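You operate a simulated robot arm through the tools that you are given. There is no shell and no other tool.

You run a simulated robot arm. Do the job below in one go: nothing can be reset, and whatever is moved stays where it is left.

## Task
Wind up the blue lead and put its reel in the green crate.
Fine: lock the winder once the whole lead is wound.

It is judged by the outcome, as a careful person would: the job done as asked, and still so three seconds after it is handed in. It fails if anything else is knocked over, pushed out of place, dropped, spilled or broken.

## Robot
A 6-joint arm with a three-finger gripper, fixed in place. Base frame: the origin is at the foot of the arm, x ahead of it, y to its left, z up. Lengths are in cm, angles in rad, forces in N, time in s.
Its first joint turns from -2.897 to 2.897 rad. Payload 4.89 kg.
Tool frame: the origin (TCP) lies between the finger pads and is the grasp point; the fingertips stand 3 cm ahead of it; z points along the fingers, y is the line along which they close. Largest opening 16.4 cm; the body of the gripper starts 12.5 cm behind the TCP.
Orientation is that of the tool frame in the base frame, as [roll, pitch, yaw] about the fixed x, y, z axes, in that order (R = Rz(yaw) Ry(pitch) Rx(roll)). With the fingers straight down and closing along the base's y, the tool's x points along the base's -x, its y along +y and its z along -z.

## Interface
- The arm moves only by the tool nudge_tool. Its argument "increments" is a list of rows, each a list of 3 entries, a list of its own where there are three numbers: the shift along the tool's x, y, z in mm, then the turn, a rotation vector about the tool's x, y, z in rad, then the finger opening in mm, from 0 to 164. In form: [[[x, y, z], [rx, ry, rz], gripper], ...]. A call has 1 to 20 rows; each row is the pose to reach, as a shift and turn from the pose commanded when the call began, along the tool's axes at that moment. Rows are played at 5 a second. More than 5 cm and 0.15 rad between two rows, or a gripper value outside its range, and nothing of the call is played. A pose out of reach is approached as far as the arm can. The call stops where the force on the tool passes 90 N (or 10 N more than at its start, if that is more) or the arm is blocked; 0.2 s more then pass. Each finger travels about 10.8 cm/s and halts on what it meets, pressing with about 29 N; the grip force reading is that of the motor and also rises with nothing between the fingers. The clock runs only during rows and for 0.2 s after the last one: add rows that repeat a pose to give the fingers time. The reply holds the time, the measured pose of the TCP, the force on the tool along the base axes, the opening and the grip force, in the units named above and with some noise, with the torque about the TCP (base axes, N m) and any sound that the robot's microphone picked up, and new pictures: "show" is both (left out), scene, wrist or none.
- Cameras (640 x 400 px; columns grow to the right, rows downward): "scene" is fixed at [5.06, -64.92, 153.56]; the picture's right is [0.68, -0.73, 0.00], its down [-0.31, -0.29, -0.91] and it looks along [0.66, 0.62, -0.42] (base axes); focal length 346 px, centre (320, 200). "wrist" rides on the gripper at [7.6, -0.2, -15.2] in the tool frame; the picture's right is [0.02, 1.00, 0.00], its down [-0.88, 0.02, -0.47] and it looks along [-0.47, 0.01, 0.88] (tool axes); focal length 247 px, centre (320, 200). There is no depth. A picture from a camera that has moved, and an enlarged one, comes with that camera's place and axes in the base frame and with its lens.
- move_column(by): slides the trunk up (or, below 0, down) by that many cm; the arm rides with it, the base frame stays. It gives what a move gives, with no picture.
- enlarge(camera, box): a new picture of the part [left, top, right, bottom] of that camera's present view, enlarged. No time passes.
- job_done(): hands the job in; it is judged then, once.

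Nothing tells you positions but the pictures and the camera data. Unless the task says otherwise, let go and move clear before handing in.

The tools are called after "Call:" as a command line: name --argument value ..., lists and objects as JSON in quotes. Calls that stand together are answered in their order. nudge_tool: Moves the arm, as the interface text tells. Its arguments: {"type":"object","properties":{"increments":{"type":"array","items":{"type":"array"}},"show":{"type":"string","enum":["both","scene","wrist","none"]}},"required":["increments"]} The other tools are called the same way: move_column (by) slides the trunk up or down; enlarge (camera, box) takes an enlarged picture of a part of a camera's view; job_done () hands the job in.

At the start:

```text
time: 0.0
tcp_pos: [61.48, 13.9, 113.92]
orientation: [-3.141, -0.002, -3.141]
force: [0.2, 0.1, -0.1]
moment: [0.01, 0.02, 0.06]
width: 16.41
finger_force: 0.0
trunk travel left (down, up): [-10.0, 29.0]
```

scene: 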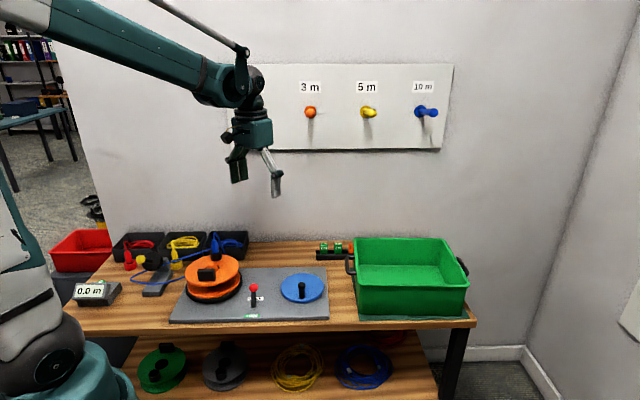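
wrist: 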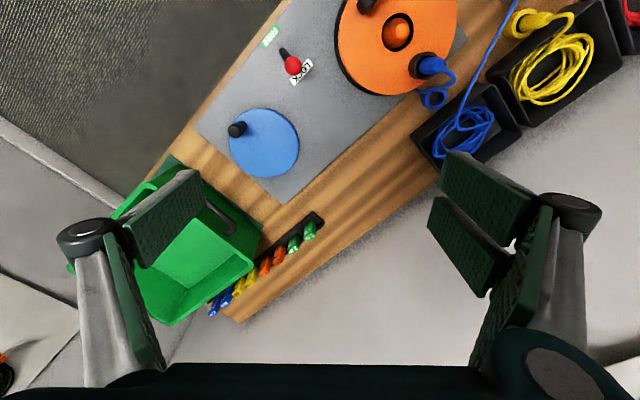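

I see a bench with an orange reel on a grey winder base, a blue crank disc, a red lock lever, coloured leads in black boxes and a green crate. I'll look closer before moving anything.

Call:
enlarge --camera "scene" --box '[60, 210, 260, 335]'

Call:
enlarge --camera "scene" --box '[160, 230, 340, 340]'

Call:
enlarge --camera "wrist" --box '[200, 0, 520, 200]'

Call:
enlarge --camera "scene" --box '[300, 210, 480, 330]'

Call:
enlarge --camera "scene" --box '[120, 320, 440, 400]'

Call:
enlarge --camera "scene" --box '[240, 60, 460, 160]'

```text
3.20 times, centred on (160, 272) of scene
camera zoom: at [5.06, -64.92, 153.56], right [0.68, -0.73, 0.0], down [-0.31, -0.29, -0.91], along [0.66, 0.62, -0.42], focal length 1108 px, centre (832, -32)
```

zoom: 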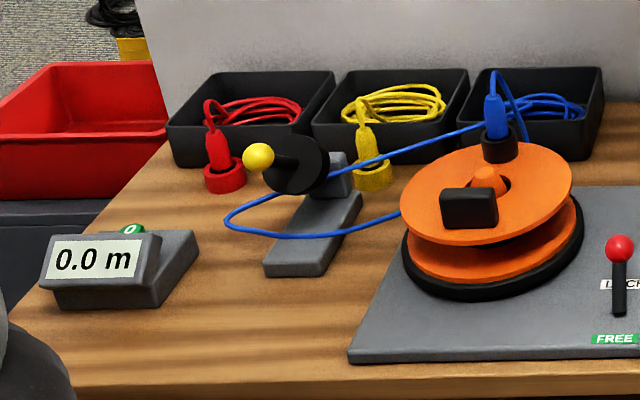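

```text
3.56 times, centred on (250, 285) of scene
camera zoom: at [5.06, -64.92, 153.56], right [0.68, -0.73, 0.0], down [-0.31, -0.29, -0.91], along [0.66, 0.62, -0.42], focal length 1231 px, centre (569, -102)
```

zoom: 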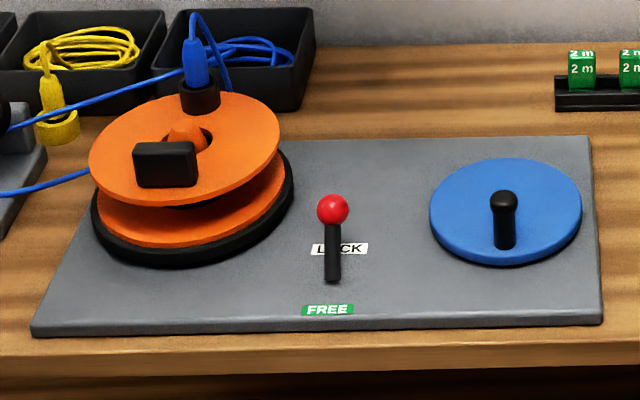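

```text
2.00 times, centred on (360, 100) of wrist
camera zoom: at [53.92, 13.69, 129.18], right [-0.02, 1.0, 0.0], down [0.88, 0.02, 0.47], along [0.47, 0.01, -0.88], focal length 494 px, centre (240, 400)
```

zoom: 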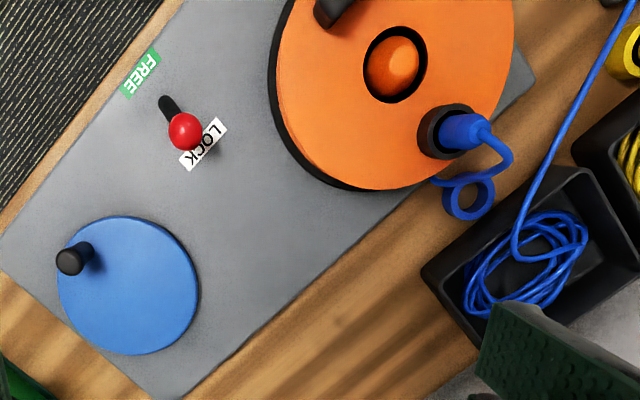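

```text
3.33 times, centred on (390, 270) of scene
camera zoom: at [5.06, -64.92, 153.56], right [0.68, -0.73, 0.0], down [-0.31, -0.29, -0.91], along [0.66, 0.62, -0.42], focal length 1154 px, centre (87, -33)
```

zoom: 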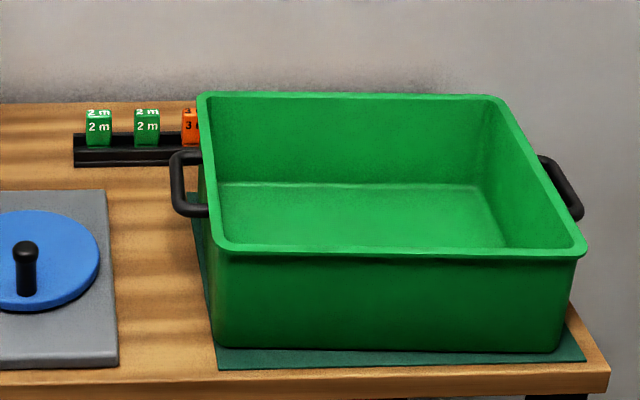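

```text
2.00 times, centred on (280, 360) of scene
camera zoom: at [5.06, -64.92, 153.56], right [0.68, -0.73, 0.0], down [-0.31, -0.29, -0.91], along [0.66, 0.62, -0.42], focal length 692 px, centre (400, -120)
```

zoom: 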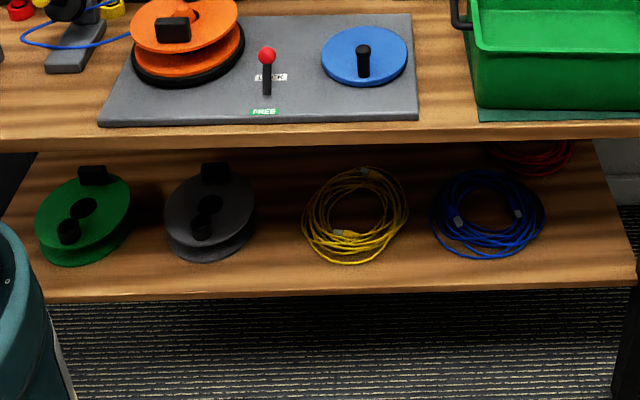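

```text
2.91 times, centred on (350, 110) of scene
camera zoom: at [5.06, -64.92, 153.56], right [0.68, -0.73, 0.0], down [-0.31, -0.29, -0.91], along [0.66, 0.62, -0.42], focal length 1007 px, centre (233, 462)
```

zoom: 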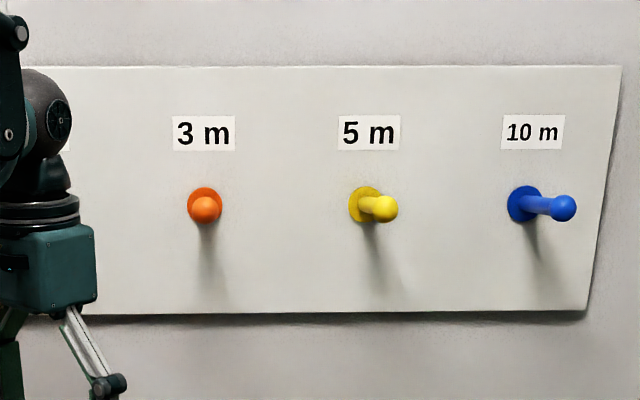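

The crank disc is near (68, 2, 78.5) and its knob near (64.2, -1.5, 84). The red lever leans toward LOCK. I'll zoom in further on the lead path, the guide and the lever before I touch anything.

Call:
enlarge --camera "scene" --box '[120, 230, 200, 280]'

Call:
enlarge --camera "scene" --box '[180, 230, 260, 305]'

Call:
enlarge --camera "scene" --box '[225, 265, 335, 325]'

Call:
enlarge --camera "wrist" --box '[390, 0, 550, 170]'

Call:
enlarge --camera "wrist" --box '[200, 0, 340, 200]'

```text
8.00 times, centred on (160, 255) of scene
camera zoom: at [5.06, -64.92, 153.56], right [0.68, -0.73, 0.0], down [-0.31, -0.29, -0.91], along [0.66, 0.62, -0.42], focal length 2769 px, centre (1600, -240)
```

zoom: 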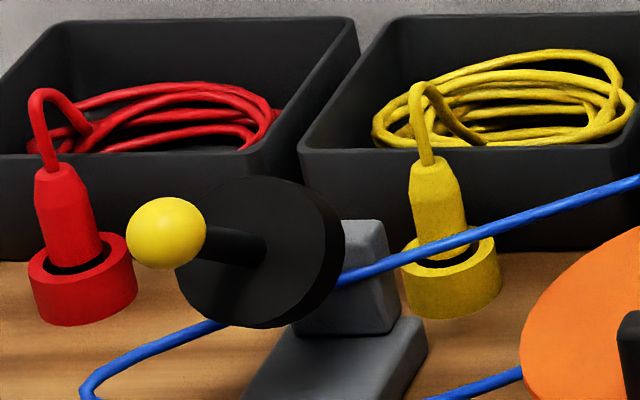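

```text
5.33 times, centred on (220, 268) of scene
camera zoom: at [5.06, -64.92, 153.56], right [0.68, -0.73, 0.0], down [-0.31, -0.29, -0.91], along [0.66, 0.62, -0.42], focal length 1846 px, centre (853, -160)
```

zoom: 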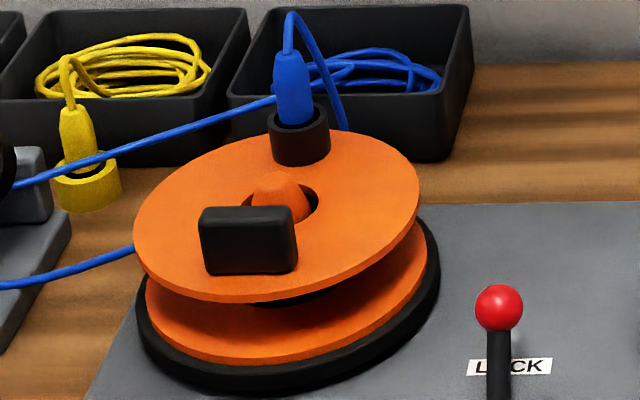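

```text
5.82 times, centred on (280, 295) of scene
camera zoom: at [5.06, -64.92, 153.56], right [0.68, -0.73, 0.0], down [-0.31, -0.29, -0.91], along [0.66, 0.62, -0.42], focal length 2014 px, centre (553, -353)
```

zoom: 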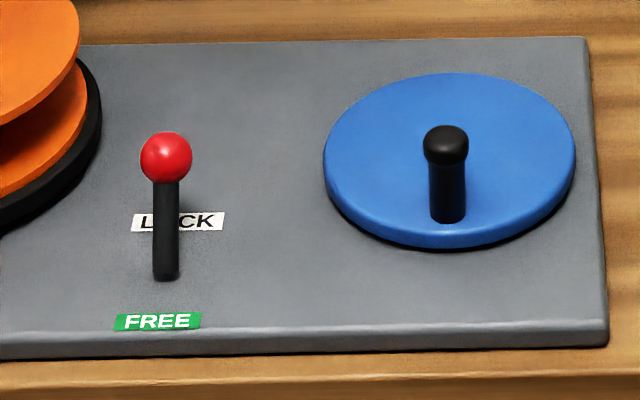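

```text
2.35 times, centred on (470, 85) of wrist
camera zoom: at [53.92, 13.69, 129.18], right [-0.02, 1.0, 0.0], down [0.88, 0.02, 0.47], along [0.47, 0.01, -0.88], focal length 581 px, centre (-33, 471)
```

zoom: 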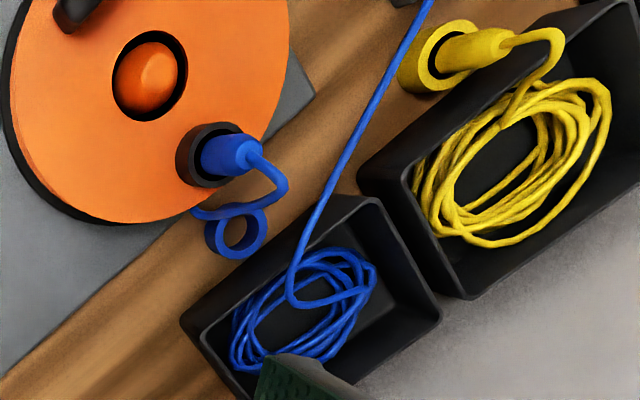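

```text
2.00 times, centred on (270, 100) of wrist
camera zoom: at [53.92, 13.69, 129.18], right [-0.02, 1.0, 0.0], down [0.88, 0.02, 0.47], along [0.47, 0.01, -0.88], focal length 494 px, centre (420, 400)
```

zoom: 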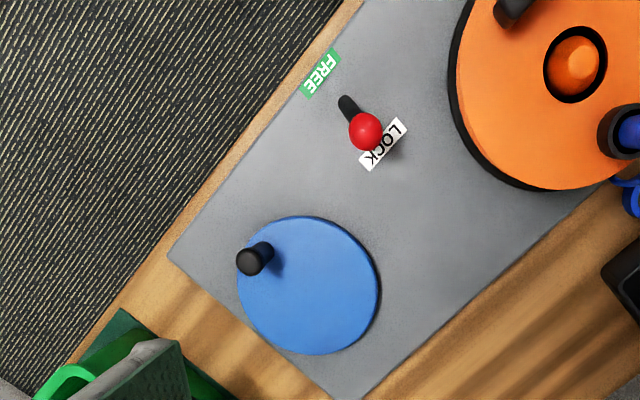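

The lever stands at LOCK, and the lead runs from its box, past a guide device, to the reel. I'll move the wrist camera high over the left side to see the guide, the reel and the handle block.

Call:
nudge_tool --increments '[[[35, 27, 0], [0, 0, 0], 164], [[70, 54, 0], [0, 0, 0], 164], [[105, 81, 0], [0, 0, 0], 164], [[140, 108, 0], [0, 0, 0], 164], [[175, 135, 0], [0, 0, 0], 164], [[210, 162, 0], [0, 0, 0], 164], [[245, 189, 0], [0, 0, 0], 164], [[280, 216, 0], [0, 0, 0], 164], [[315, 243, 0], [0, 0, 0], 164], [[350, 270, 0], [0, 0, 0], 164]]' --show "both"

```text
time: 2.2
tcp_pos: [26.52, 40.82, 113.75]
orientation: [-3.141, 0.0, -3.141]
force: [0.6, -0.3, 0.0]
moment: [0.16, 0.09, 0.01]
width: 16.37
finger_force: 0.1
trunk travel left (down, up): [-10.0, 29.0]
camera wrist: at [18.95, 40.6, 129.01], right [-0.02, 1.0, 0.0], down [0.88, 0.02, 0.47], along [0.47, 0.01, -0.88], focal length 247 px, centre (320, 200)
```

scene: 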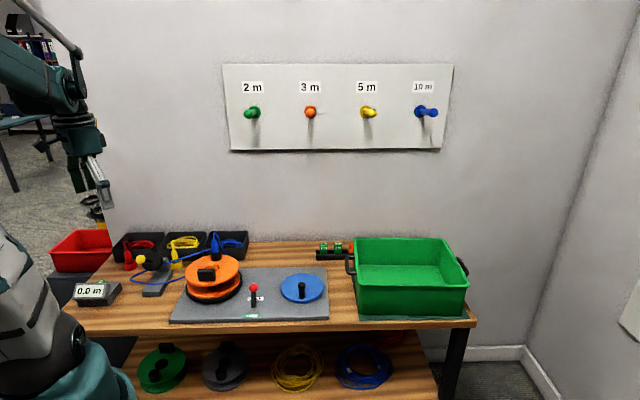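
wrist: 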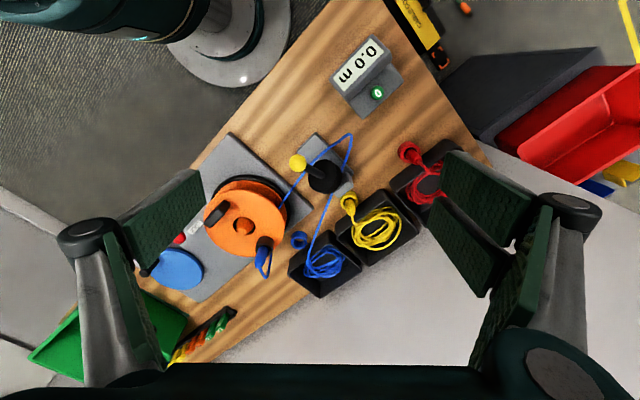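

Call:
enlarge --camera "wrist" --box '[180, 110, 380, 310]'

Call:
enlarge --camera "wrist" --box '[270, 120, 370, 210]'

Call:
enlarge --camera "wrist" --box '[190, 160, 300, 280]'

Call:
enlarge --camera "wrist" --box '[310, 20, 430, 140]'

```text
2.00 times, centred on (280, 210) of wrist
camera zoom: at [18.95, 40.6, 129.01], right [-0.02, 1.0, 0.0], down [0.88, 0.02, 0.47], along [0.47, 0.01, -0.88], focal length 494 px, centre (400, 180)
```

zoom: 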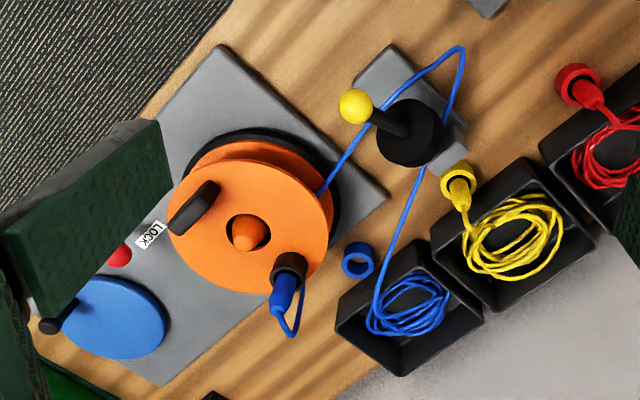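

```text
4.44 times, centred on (320, 165) of wrist
camera zoom: at [18.95, 40.6, 129.01], right [-0.02, 1.0, 0.0], down [0.88, 0.02, 0.47], along [0.47, 0.01, -0.88], focal length 1098 px, centre (320, 356)
```

zoom: 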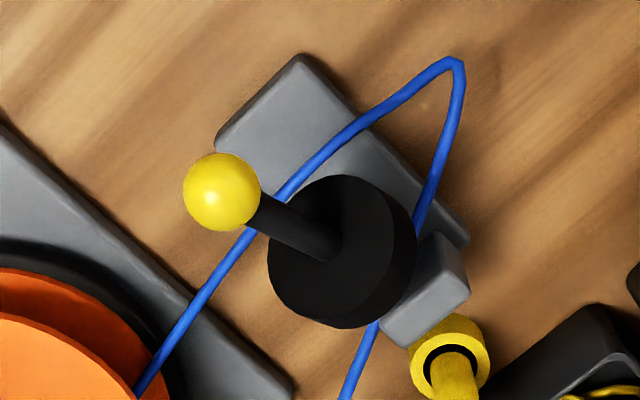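

```text
3.33 times, centred on (245, 220) of wrist
camera zoom: at [18.95, 40.6, 129.01], right [-0.02, 1.0, 0.0], down [0.88, 0.02, 0.47], along [0.47, 0.01, -0.88], focal length 823 px, centre (570, 133)
```

zoom: 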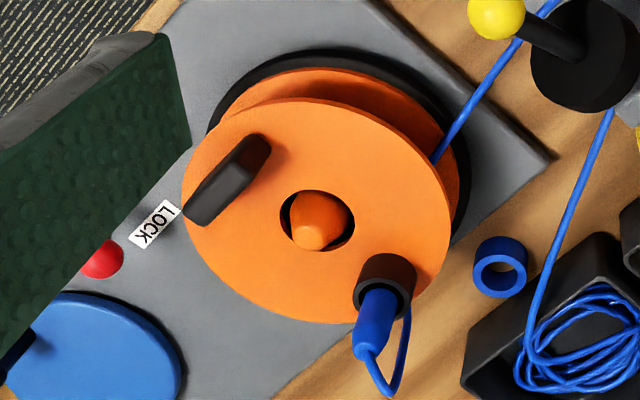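

```text
3.33 times, centred on (370, 80) of wrist
camera zoom: at [18.95, 40.6, 129.01], right [-0.02, 1.0, 0.0], down [0.88, 0.02, 0.47], along [0.47, 0.01, -0.88], focal length 823 px, centre (153, 600)
```

zoom: 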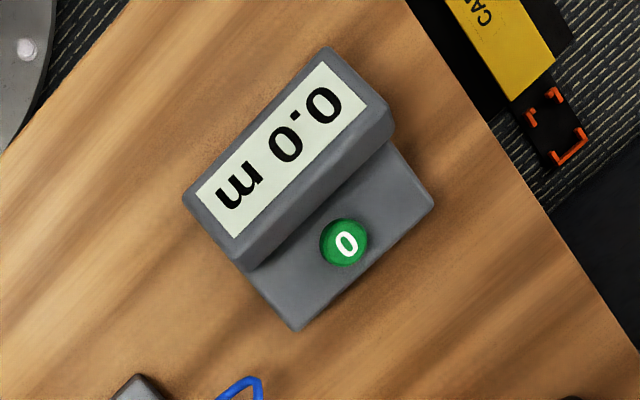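

The guide is a post with a black disc and a yellow knob, and the lever is in the LOCK position. I'll turn the gripper 45° so its fingers close across the lever's swing, then stop above the lever to check alignment.

Call:
nudge_tool --increments '[[[-25, -28, 5], [0, 0, 0.07], 100], [[-50, -57, 15], [0, 0, 0.14], 70], [[-75, -85, 25], [0, 0, 0.21], 64], [[-100, -114, 38], [0, 0, 0.28], 64], [[-125, -142, 50], [0, 0, 0.36], 64], [[-150, -171, 62], [0, 0, 0.43], 64], [[-175, -200, 75], [0, 0, 0.5], 64], [[-200, -228, 88], [0, 0, 0.57], 64], [[-225, -257, 100], [0, 0, 0.64], 64], [[-250, -285, 110], [0, 0, 0.71], 64], [[-272, -315, 120], [0, 0, 0.785], 64], [[-272, -315, 120], [0, 0, 0.785], 64]]' --show "both"

```text
time: 4.8
tcp_pos: [53.97, 9.37, 101.89]
orientation: [3.14, 0.0, 2.355]
force: [-0.3, 0.3, -1.1]
moment: [-0.05, 0.0, -0.01]
width: 6.35
finger_force: 0.0
trunk travel left (down, up): [-10.0, 29.0]
camera wrist: at [48.44, 14.53, 117.19], right [0.69, 0.72, 0.0], down [0.64, -0.61, 0.47], along [0.34, -0.33, -0.88], focal length 247 px, centre (320, 200)
```

scene: 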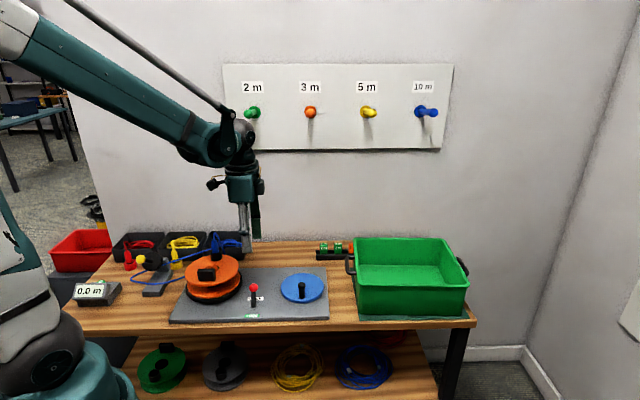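
wrist: 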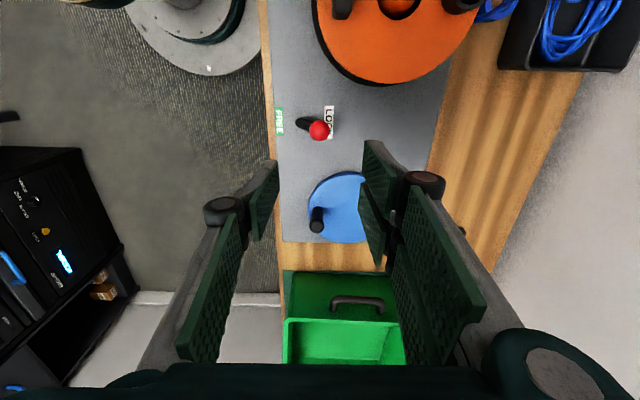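

The ball lies directly under the TCP between the fingers, near (53.6, 9.2, 83.5). Next I'll descend to straddle it.

Call:
nudge_tool --increments '[[[0, -2, 40], [0, 0, 0], 64], [[0, -3, 80], [0, 0, 0], 64], [[0, -3, 120], [0, 0, 0], 64], [[0, -3, 150], [0, 0, 0], 64], [[0, -3, 171], [0, 0, 0], 64], [[0, -3, 171], [0, 0, 0], 64]]' --show "both"

```text
time: 6.2
tcp_pos: [53.46, 9.12, 84.72]
orientation: [-3.141, -0.001, 2.356]
force: [0.5, 0.3, -1.0]
moment: [0.02, 0.03, 0.03]
width: 6.39
finger_force: 0.1
trunk travel left (down, up): [-10.0, 29.0]
camera wrist: at [47.96, 14.46, 99.96], right [0.69, 0.72, 0.0], down [0.64, -0.61, 0.47], along [0.34, -0.33, -0.88], focal length 247 px, centre (320, 200)
```

scene: 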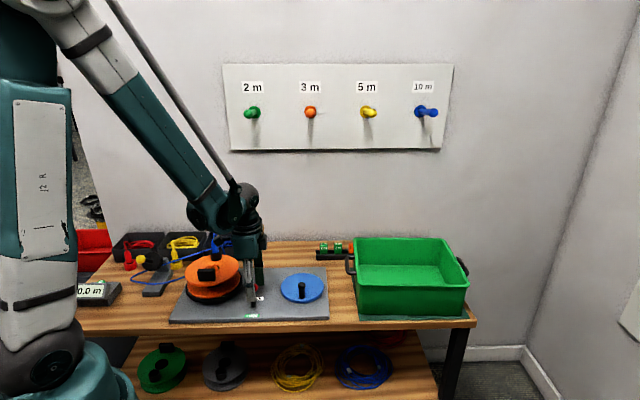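
wrist: 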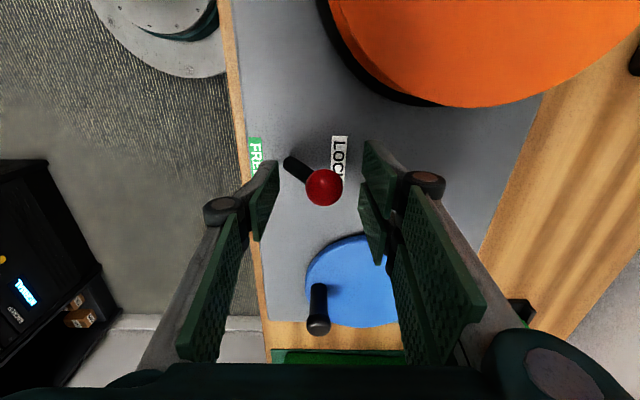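

The ball is caged between the fingers. I'll push it toward FREE in small steps and watch the force.

Call:
nudge_tool --increments '[[[0, -10, 0], [0, 0, 0], 64], [[0, -20, 0], [0, 0, 0], 64], [[0, -28, 0], [0, 0, 0], 64], [[0, -36, 0], [0, 0, 0], 64], [[0, -44, 0], [0, 0, 0], 64], [[0, -52, 0], [0, 0, 0], 64], [[0, -58, 0], [0, 0, 0], 64], [[0, -58, 0], [0, 0, 0], 64]]' --show "both"

```text
time: 8.0
tcp_pos: [49.29, 5.04, 84.86]
orientation: [3.141, 0.0, 2.356]
force: [0.0, 0.3, 0.5]
moment: [-0.03, 0.0, 0.0]
width: 6.41
finger_force: 0.0
trunk travel left (down, up): [-10.0, 29.0]
camera wrist: at [43.85, 10.32, 100.12], right [0.69, 0.72, 0.0], down [0.64, -0.61, 0.47], along [0.34, -0.33, -0.88], focal length 247 px, centre (320, 200)
```

scene: 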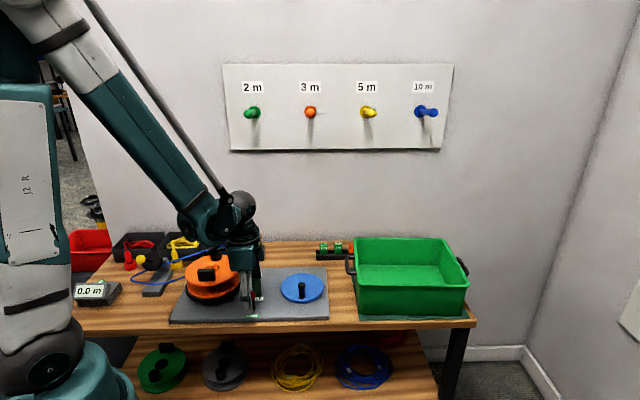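
wrist: 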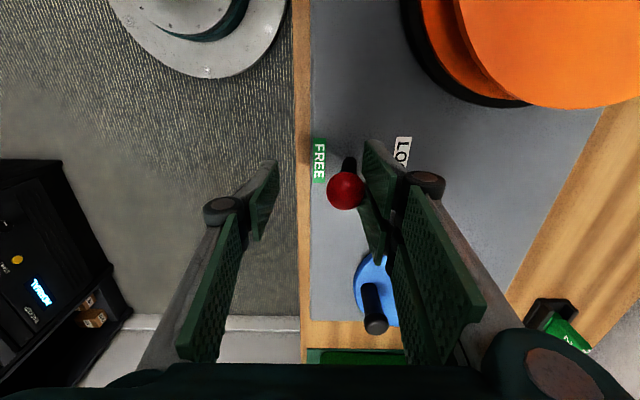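

The lever moves easily and is now about vertical. I'll keep pushing toward FREE.

Call:
nudge_tool --increments '[[[0, -7, 0], [0, 0, 0], 64], [[0, -14, 0], [0, 0, 0], 64], [[0, -20, 0], [0, 0, 0], 64], [[0, -26, 0], [0, 0, 0], 64], [[0, -26, 0], [0, 0, 0], 64]]' --show "both"

```text
time: 9.2
tcp_pos: [47.63, 3.24, 84.87]
orientation: [3.14, -0.001, 2.357]
force: [25.7, 7.2, -3.0]
moment: [0.09, -0.55, -0.39]
width: 7.26
finger_force: 10.9
trunk travel left (down, up): [-10.0, 29.0]
camera wrist: at [42.2, 8.48, 100.1], right [0.69, 0.72, 0.0], down [0.64, -0.61, 0.47], along [0.34, -0.33, -0.88], focal length 247 px, centre (320, 200)
```

scene: 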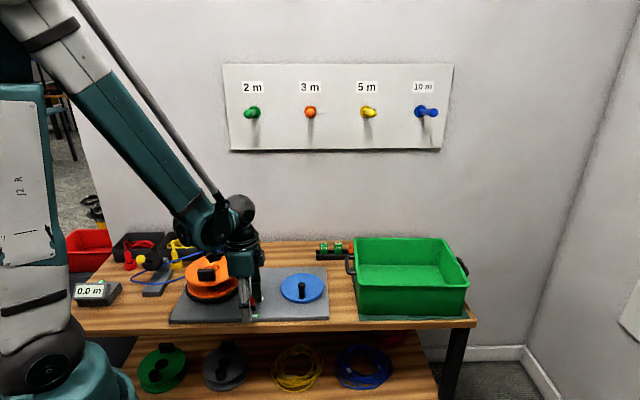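
wrist: 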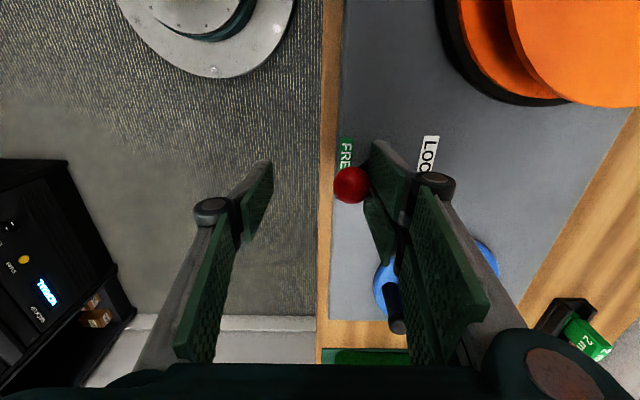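

The force rose to about 26 N with the ball at (49.3, 4.8), so the lever is at its FREE stop. I'll back off gently and lift clear.

Call:
nudge_tool --increments '[[[0, 6, 0], [0, 0, 0], 72], [[0, 14, 0], [0, 0, 0], 76], [[0, 14, -40], [0, 0, 0], 76], [[0, 14, -80], [0, 0, 0], 76], [[0, 14, -110], [0, 0, 0], 76], [[0, 14, -110], [0, 0, 0], 76]]' --show "both"

```text
time: 10.6
tcp_pos: [48.6, 4.38, 95.7]
orientation: [3.14, 0.0, 2.354]
force: [0.2, 0.7, 0.3]
moment: [0.0, 0.05, -0.02]
width: 7.58
finger_force: 0.0
trunk travel left (down, up): [-10.0, 29.0]
camera wrist: at [43.07, 9.6, 111.11], right [0.69, 0.72, 0.0], down [0.64, -0.61, 0.47], along [0.34, -0.33, -0.88], focal length 247 px, centre (320, 200)
```

scene: 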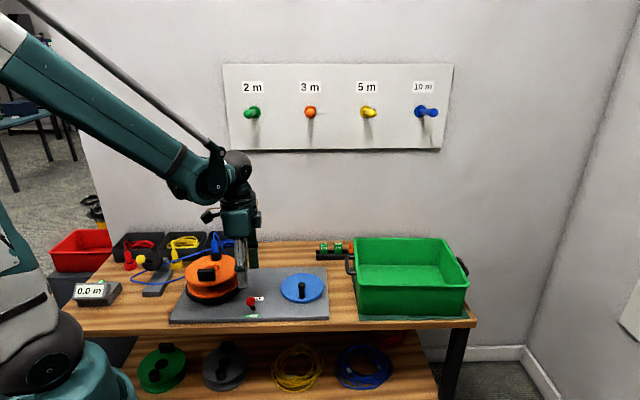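
wrist: 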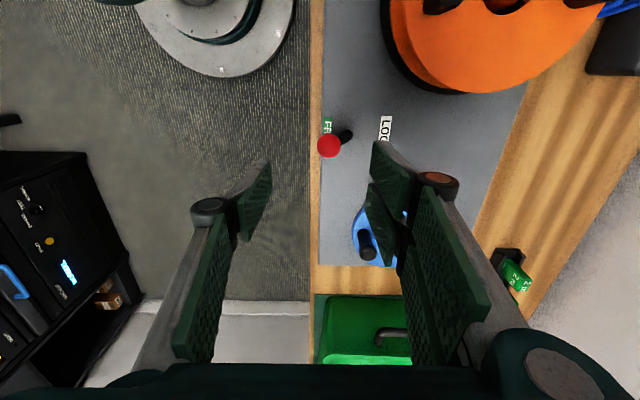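

The lever now sits at FREE. Next I'll move above the crank knob and refine its position from this closer view.

Call:
nudge_tool --increments '[[[-38, 17, -10], [0, 0, 0], 60], [[-76, 34, -20], [0, 0, 0], 50], [[-114, 51, -20], [0, 0, 0], 50], [[-152, 69, -20], [0, 0, 0], 50], [[-152, 69, -20], [0, 0, 0], 50]]' --show "both"

Call:
enlarge --camera "wrist" --box '[220, 100, 400, 220]'

```text
time: 11.8
tcp_pos: [64.44, -1.59, 97.75]
orientation: [3.141, 0.001, 2.357]
force: [-0.3, 0.7, 0.8]
moment: [-0.03, -0.02, -0.03]
width: 5.03
finger_force: 0.0
trunk travel left (down, up): [-10.0, 29.0]
camera wrist: at [58.93, 3.66, 113.1], right [0.69, 0.72, 0.0], down [0.64, -0.61, 0.47], along [0.34, -0.33, -0.88], focal length 247 px, centre (320, 200)
```

scene: 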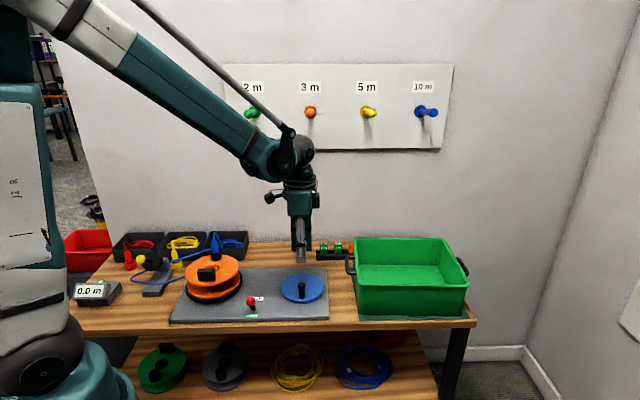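
wrist: 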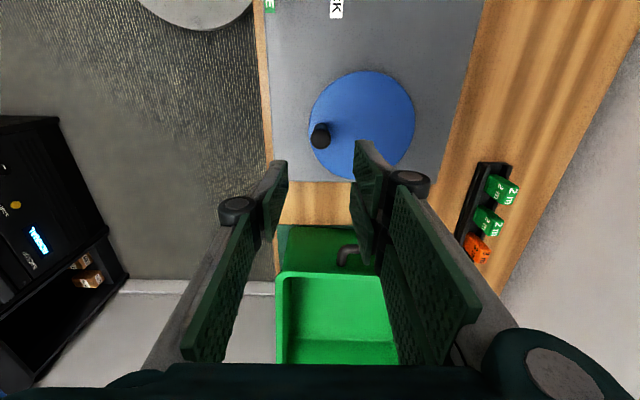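

```text
3.33 times, centred on (310, 160) of wrist
camera zoom: at [58.93, 3.66, 113.1], right [0.69, 0.72, 0.0], down [0.64, -0.61, 0.47], along [0.34, -0.33, -0.88], focal length 823 px, centre (353, 333)
```

zoom: 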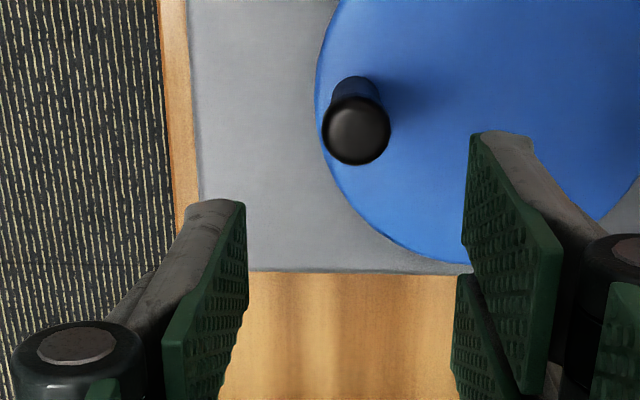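

The knob is at about (64.35, -1.5) and the disc centre at about (68.1, 2.3), a radius of roughly 5.3 cm. I'll descend around the knob and close on it.

Call:
nudge_tool --increments '[[[1, 0, 40], [0, 0, 0], 50], [[1, 0, 80], [0, 0, 0], 50], [[1, 0, 115], [0, 0, 0], 50], [[1, 0, 143], [0, 0, 0], 50], [[1, 0, 143], [0, 0, 0], 30], [[1, 0, 143], [0, 0, 0], 10], [[1, 0, 143], [0, 0, 0], 0], [[1, 0, 143], [0, 0, 0], 0]]' --show "both"

```text
time: 13.6
tcp_pos: [64.38, -1.5, 83.38]
orientation: [-3.141, 0.0, 2.358]
force: [38.2, 37.0, 4.1]
moment: [-0.01, 0.01, -0.12]
width: 2.21
finger_force: 45.3
trunk travel left (down, up): [-10.0, 29.0]
camera wrist: at [58.91, 3.71, 98.72], right [0.69, 0.72, 0.0], down [0.64, -0.61, 0.47], along [0.34, -0.33, -0.88], focal length 247 px, centre (320, 200)
```

scene: 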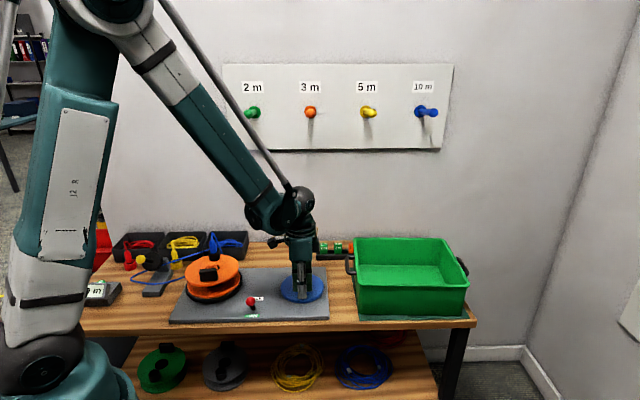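
wrist: 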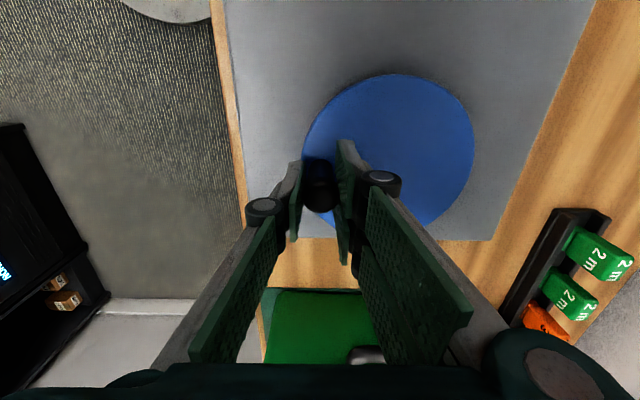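

I have the knob, but a net force of about 53 N pulls toward the disc centre, so the grip sits slightly off-centre. I'll shift in small steps to relieve it.

Call:
nudge_tool --increments '[[[0, 1, 0], [0, 0, 0], 0], [[0, 2, 0], [0, 0, 0], 0], [[0, 2, 0], [0, 0, 0], 0]]' --show "none"

```text
time: 14.4
tcp_pos: [64.42, -1.49, 83.44]
orientation: [-3.14, 0.0, 2.356]
force: [36.7, 21.2, 3.7]
moment: [-0.24, -0.1, -0.56]
width: 2.22
finger_force: 45.2
trunk travel left (down, up): [-10.0, 29.0]
```

Call:
nudge_tool --increments '[[[0, 1, 0], [0, 0, 0], 0], [[0, 3, 0], [0, 0, 0], 0], [[0, 3, 0], [0, 0, 0], 0], [[0, 3, 0], [0, 0, 0], 0]]' --show "none"

```text
time: 15.4
tcp_pos: [64.4, -1.52, 83.49]
orientation: [-3.14, 0.0, 2.356]
force: [-8.1, -30.6, -12.4]
moment: [-0.22, -0.18, 0.01]
width: 2.21
finger_force: 44.7
trunk travel left (down, up): [-10.0, 29.0]
```

The knob is held firmly at (64.4, -1.5), and the arm is stiff at about 20 N/mm. I'll try a slow 60° arc clockwise (seen from above) to see how the reel responds and to calibrate the circle.

Call:
nudge_tool --increments '[[[4.6, -0.9, 0], [0, 0, 0], 0], [[9.2, -0.4, 0], [0, 0, 0], 0], [[18.1, 2.0, 0], [0, 0, 0], 0], [[26.5, 5.9, 0], [0, 0, 0], 0], [[34.1, 11.2, 0], [0, 0, 0], 0], [[40.6, 17.7, 0], [0, 0, 0], 0], [[45.9, 25.3, 0], [0, 0, 0], 0], [[45.9, 25.3, 0], [0, 0, 0], 0]]' --show "both"

```text
time: 17.2
tcp_pos: [62.95, 3.65, 83.47]
orientation: [-3.141, 0.001, 2.356]
force: [0.4, -0.2, 0.8]
moment: [0.02, 0.01, 0.01]
width: 0.0
finger_force: 44.9
trunk travel left (down, up): [-10.0, 29.0]
camera wrist: at [57.48, 9.07, 98.79], right [0.69, 0.72, 0.0], down [0.64, -0.61, 0.47], along [0.34, -0.33, -0.88], focal length 247 px, centre (320, 200)
```

scene: 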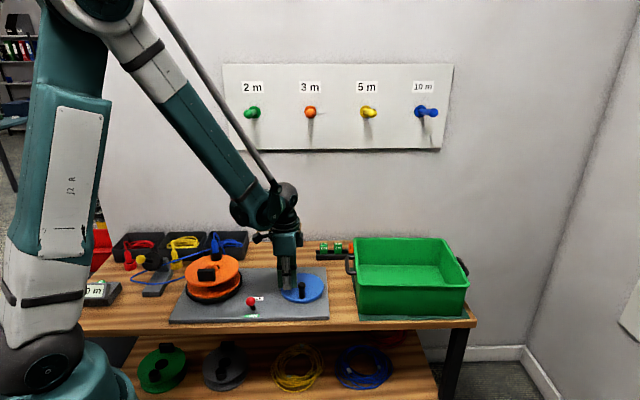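
wrist: 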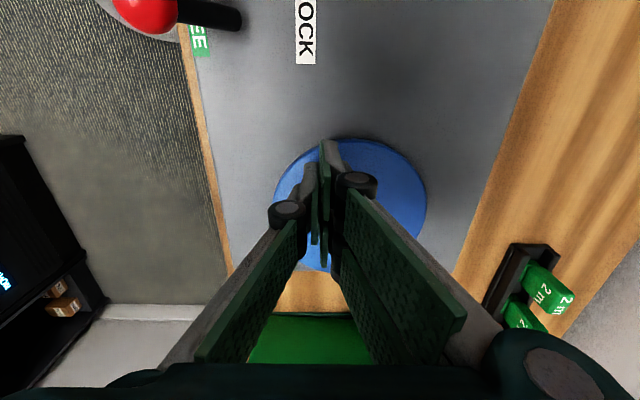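

The pads slid off and the knob stayed put, so gripping is the wrong way to drive it. I'll use the closed fingers as a peg behind the knob and push it around; first I'll lift over to its other side.

Call:
nudge_tool --increments '[[[0, 0, -35], [0, 0, 0], 0], [[0, 0, -70], [0, 0, 0], 0], [[-38, -13, -70], [0, 0, 0], 0], [[-76, -26, -70], [0, 0, 0], 0], [[-76, -26, -70], [0, 0, 0], 0]]' --show "both"

Call:
enlarge --camera "scene" --box '[160, 230, 340, 340]'

```text
time: 18.4
tcp_pos: [66.39, -3.53, 90.5]
orientation: [-3.141, 0.0, 2.357]
force: [-1.0, 0.7, -0.5]
moment: [-0.1, -0.05, -0.01]
width: 0.01
finger_force: 45.0
trunk travel left (down, up): [-10.0, 29.0]
camera wrist: at [60.93, 1.78, 105.78], right [0.69, 0.72, 0.0], down [0.64, -0.61, 0.47], along [0.34, -0.33, -0.88], focal length 247 px, centre (320, 200)
```

scene: 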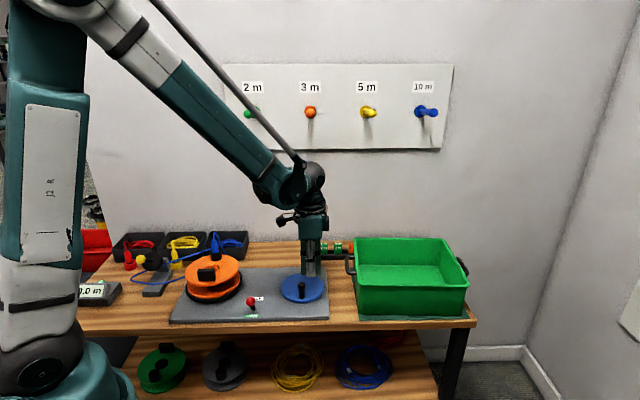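
wrist: 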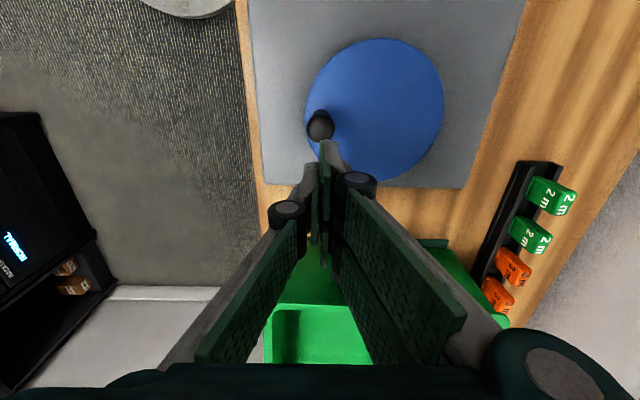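

```text
3.56 times, centred on (250, 285) of scene
camera zoom: at [5.06, -64.92, 153.56], right [0.68, -0.73, 0.0], down [-0.31, -0.29, -0.91], along [0.66, 0.62, -0.42], focal length 1231 px, centre (569, -102)
```

zoom: 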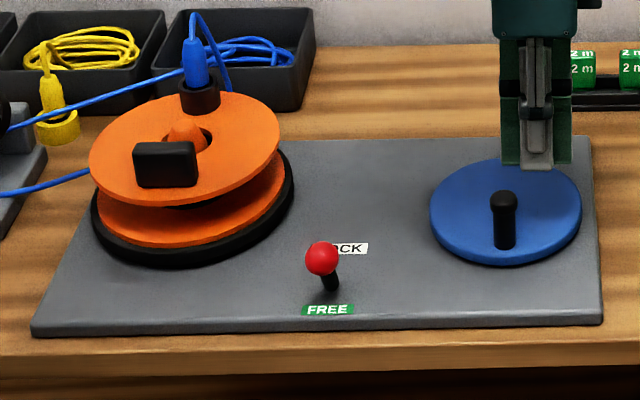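

The knob hasn't moved and the lever is clearly at FREE. I'll descend behind the knob and push it gently clockwise, watching the force.

Call:
nudge_tool --increments '[[[-1, 0, 35], [0, 0, 0], 0], [[-1, 0, 70], [0, 0, 0], 0], [[3, 0, 70], [0, 0, 0], 0], [[6, 0, 70], [0, 0, 0], 0], [[9, 0, 70], [0, 0, 0], 0], [[12, 0.3, 70], [0, 0, 0], 0], [[15, 0.6, 70], [0, 0, 0], 0], [[15, 0.6, 70], [0, 0, 0], 0]]' --show "both"

Call:
enlarge --camera "scene" --box '[160, 230, 340, 340]'

```text
time: 18.9
tcp_pos: [66.54, -3.52, 87.13]
orientation: [3.139, 0.001, 2.356]
force: [-10.9, -3.2, 65.8]
moment: [1.36, 1.54, 0.5]
width: 0.0
finger_force: 45.1
trunk travel left (down, up): [-10.0, 29.0]
stopped in row 2: the force on the tool passed its limit at 169 N (the readings are from after the stop); the commanded pose is now the measured one
camera wrist: at [60.95, 1.7, 102.49], right [0.69, 0.72, 0.0], down [0.64, -0.61, 0.47], along [0.34, -0.33, -0.88], focal length 247 px, centre (320, 200)
```

scene: 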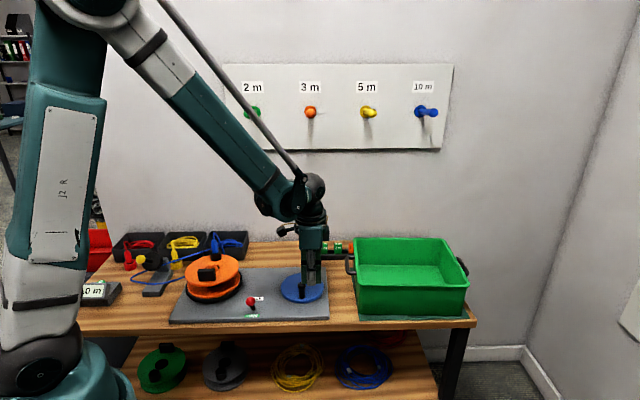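
wrist: 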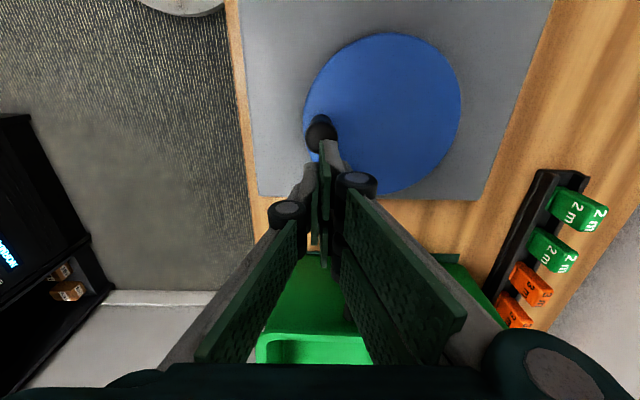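

```text
3.56 times, centred on (250, 285) of scene
camera zoom: at [5.06, -64.92, 153.56], right [0.68, -0.73, 0.0], down [-0.31, -0.29, -0.91], along [0.66, 0.62, -0.42], focal length 1231 px, centre (569, -102)
```

zoom: 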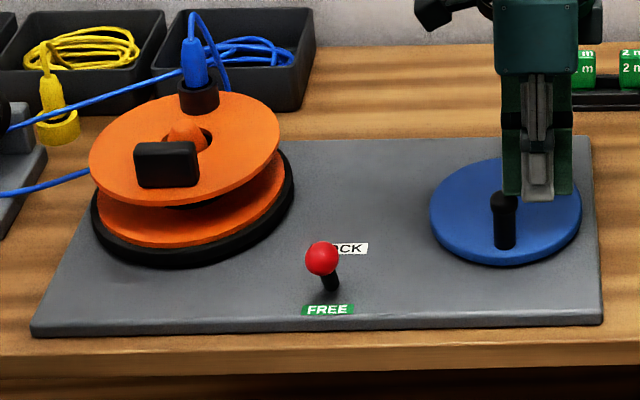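

The fingertips came down on top of the knob, because the pads reach about 3 cm to each side instead of 1.3. I'll lift now and go down again farther behind the knob.

Call:
nudge_tool --increments '[[[0, 0, -20], [0, 0, 0], 0], [[0, 0, -40], [0, 0, 0], 0], [[-20, 0, -40], [0, 0, 0], 0], [[-20, 0, -40], [0, 0, 0], 0]]' --show "both"

Call:
enlarge --camera "wrist" --box '[220, 20, 420, 280]'

Call:
enlarge --camera "scene" --box '[260, 220, 360, 310]'

```text
time: 19.9
tcp_pos: [68.11, -5.01, 90.93]
orientation: [3.141, 0.002, 2.357]
force: [0.1, 0.2, 0.2]
moment: [-0.05, -0.08, -0.01]
width: 0.0
finger_force: 44.8
trunk travel left (down, up): [-10.0, 29.0]
camera wrist: at [62.64, 0.27, 106.24], right [0.69, 0.72, 0.0], down [0.64, -0.61, 0.47], along [0.34, -0.33, -0.88], focal length 247 px, centre (320, 200)
```

scene: 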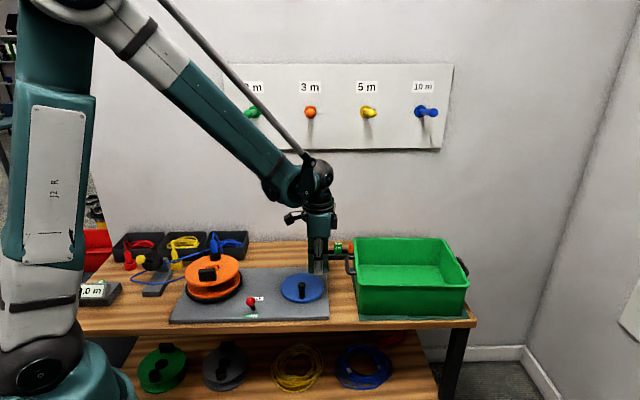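
wrist: 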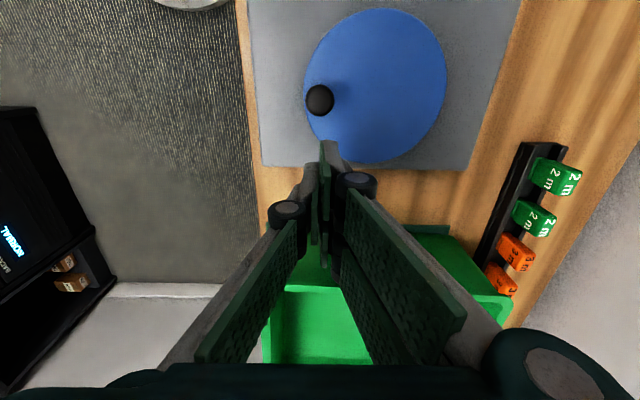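

```text
1.54 times, centred on (320, 150) of wrist
camera zoom: at [62.64, 0.27, 106.24], right [0.69, 0.72, 0.0], down [0.64, -0.61, 0.47], along [0.34, -0.33, -0.88], focal length 380 px, centre (320, 277)
```

zoom: 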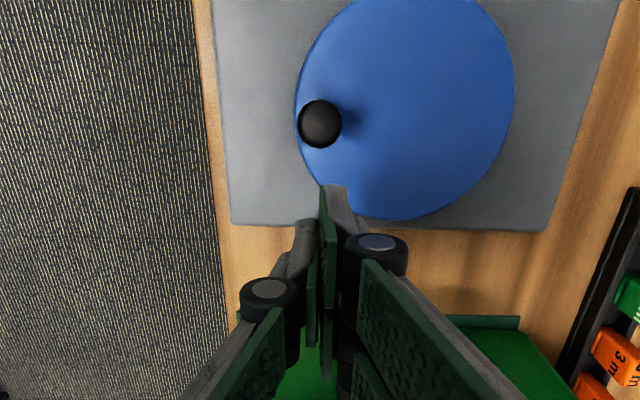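

```text
4.44 times, centred on (310, 265) of scene
camera zoom: at [5.06, -64.92, 153.56], right [0.68, -0.73, 0.0], down [-0.31, -0.29, -0.91], along [0.66, 0.62, -0.42], focal length 1538 px, centre (364, -89)
```

zoom: 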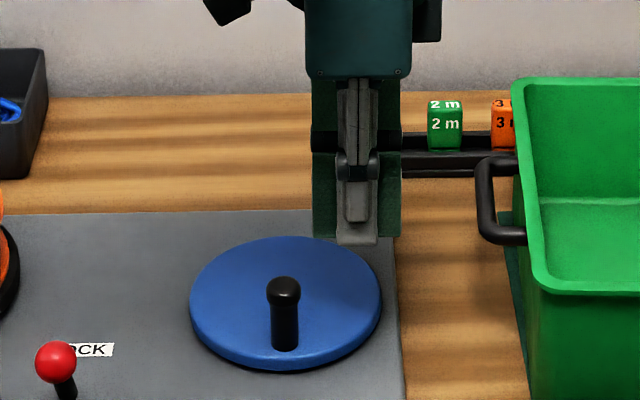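

The knob is still at (64.3, -1.45) and the fingers are now 5.2 cm behind it. I'll descend here and push slowly.

Call:
nudge_tool --increments '[[[0, 0, 30], [0, 0, 0], 0], [[0, 0, 60], [0, 0, 0], 0], [[0, 0, 75], [0, 0, 0], 0], [[8, 0, 75], [0, 0, 0], 0], [[13, 0, 75], [0, 0, 0], 0], [[17, 0, 75], [0, 0, 0], 0], [[21, 0, 75], [0, 0, 0], 0], [[25, 0, 75], [0, 0, 0], 0], [[29, 0.3, 75], [0, 0, 0], 0], [[33, 0.6, 75], [0, 0, 0], 0]]' --show "both"

Call:
enlarge --camera "scene" --box '[160, 230, 340, 340]'

```text
time: 21.4
tcp_pos: [67.49, -4.36, 83.26]
orientation: [3.14, 0.009, 2.351]
force: [22.3, -19.0, 1.4]
moment: [0.46, -0.12, -0.06]
width: 0.0
finger_force: 44.9
trunk travel left (down, up): [-10.0, 29.0]
stopped in row 7: the force on the tool passed its limit at 102 N (the readings are from after the stop); the commanded pose is now the measured one
camera wrist: at [61.88, 1.14, 98.56], right [0.69, 0.72, 0.0], down [0.63, -0.61, 0.48], along [0.35, -0.33, -0.88], focal length 247 px, centre (320, 200)
```

scene: 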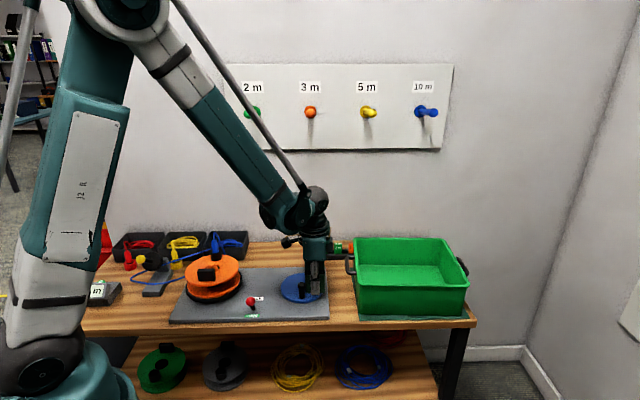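
wrist: 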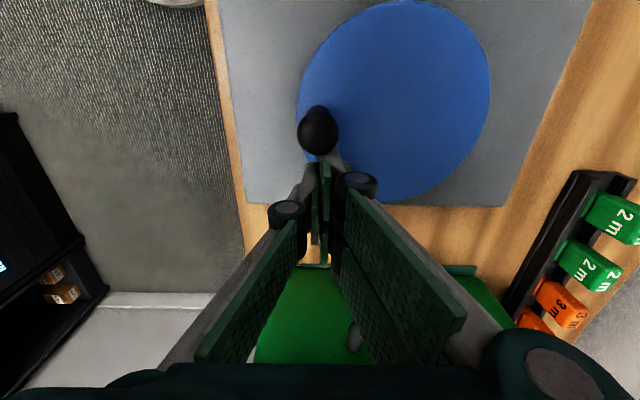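

```text
3.56 times, centred on (250, 285) of scene
camera zoom: at [5.06, -64.92, 153.56], right [0.68, -0.73, 0.0], down [-0.31, -0.29, -0.91], along [0.66, 0.62, -0.42], focal length 1231 px, centre (569, -102)
```

zoom: 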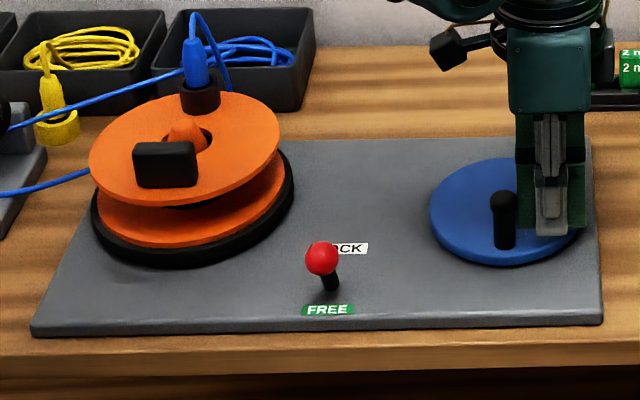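

A clockwise push of about 100 N did not move the crank, so it may be one-way. I'll back off, lift over and test it gently counter-clockwise.

Call:
nudge_tool --increments '[[[-8, 0, 0], [0, 0, 0], 0], [[-8, 0, -40], [0, 0, 0], 0], [[-8, 0, -75], [0, 0, 0], 0], [[25, 0, -75], [0, 0, 0], 0], [[60, 0, -75], [0, 0, 0], 0], [[97, 0, -75], [0, 0, 0], 0], [[99, 0, -40], [0, 0, 0], 0], [[99, 0, 0], [0, 0, 0], 0], [[99, 0, 0], [0, 0, 0], 0]]' --show "wrist"

```text
time: 23.4
tcp_pos: [60.21, 3.08, 83.43]
orientation: [-3.141, 0.008, 2.353]
force: [-0.9, 0.2, 0.4]
moment: [-0.01, -0.09, 0.01]
width: 0.0
finger_force: 45.2
trunk travel left (down, up): [-10.0, 29.0]
camera wrist: at [54.65, 8.4, 98.64], right [0.69, 0.72, 0.0], down [0.63, -0.61, 0.48], along [0.35, -0.33, -0.88], focal length 247 px, centre (320, 200)
```

wrist: 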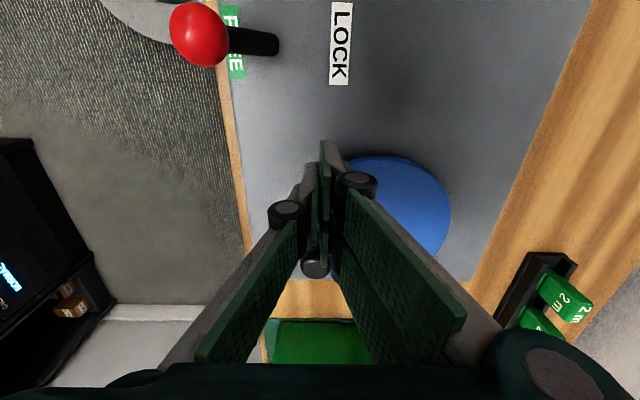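

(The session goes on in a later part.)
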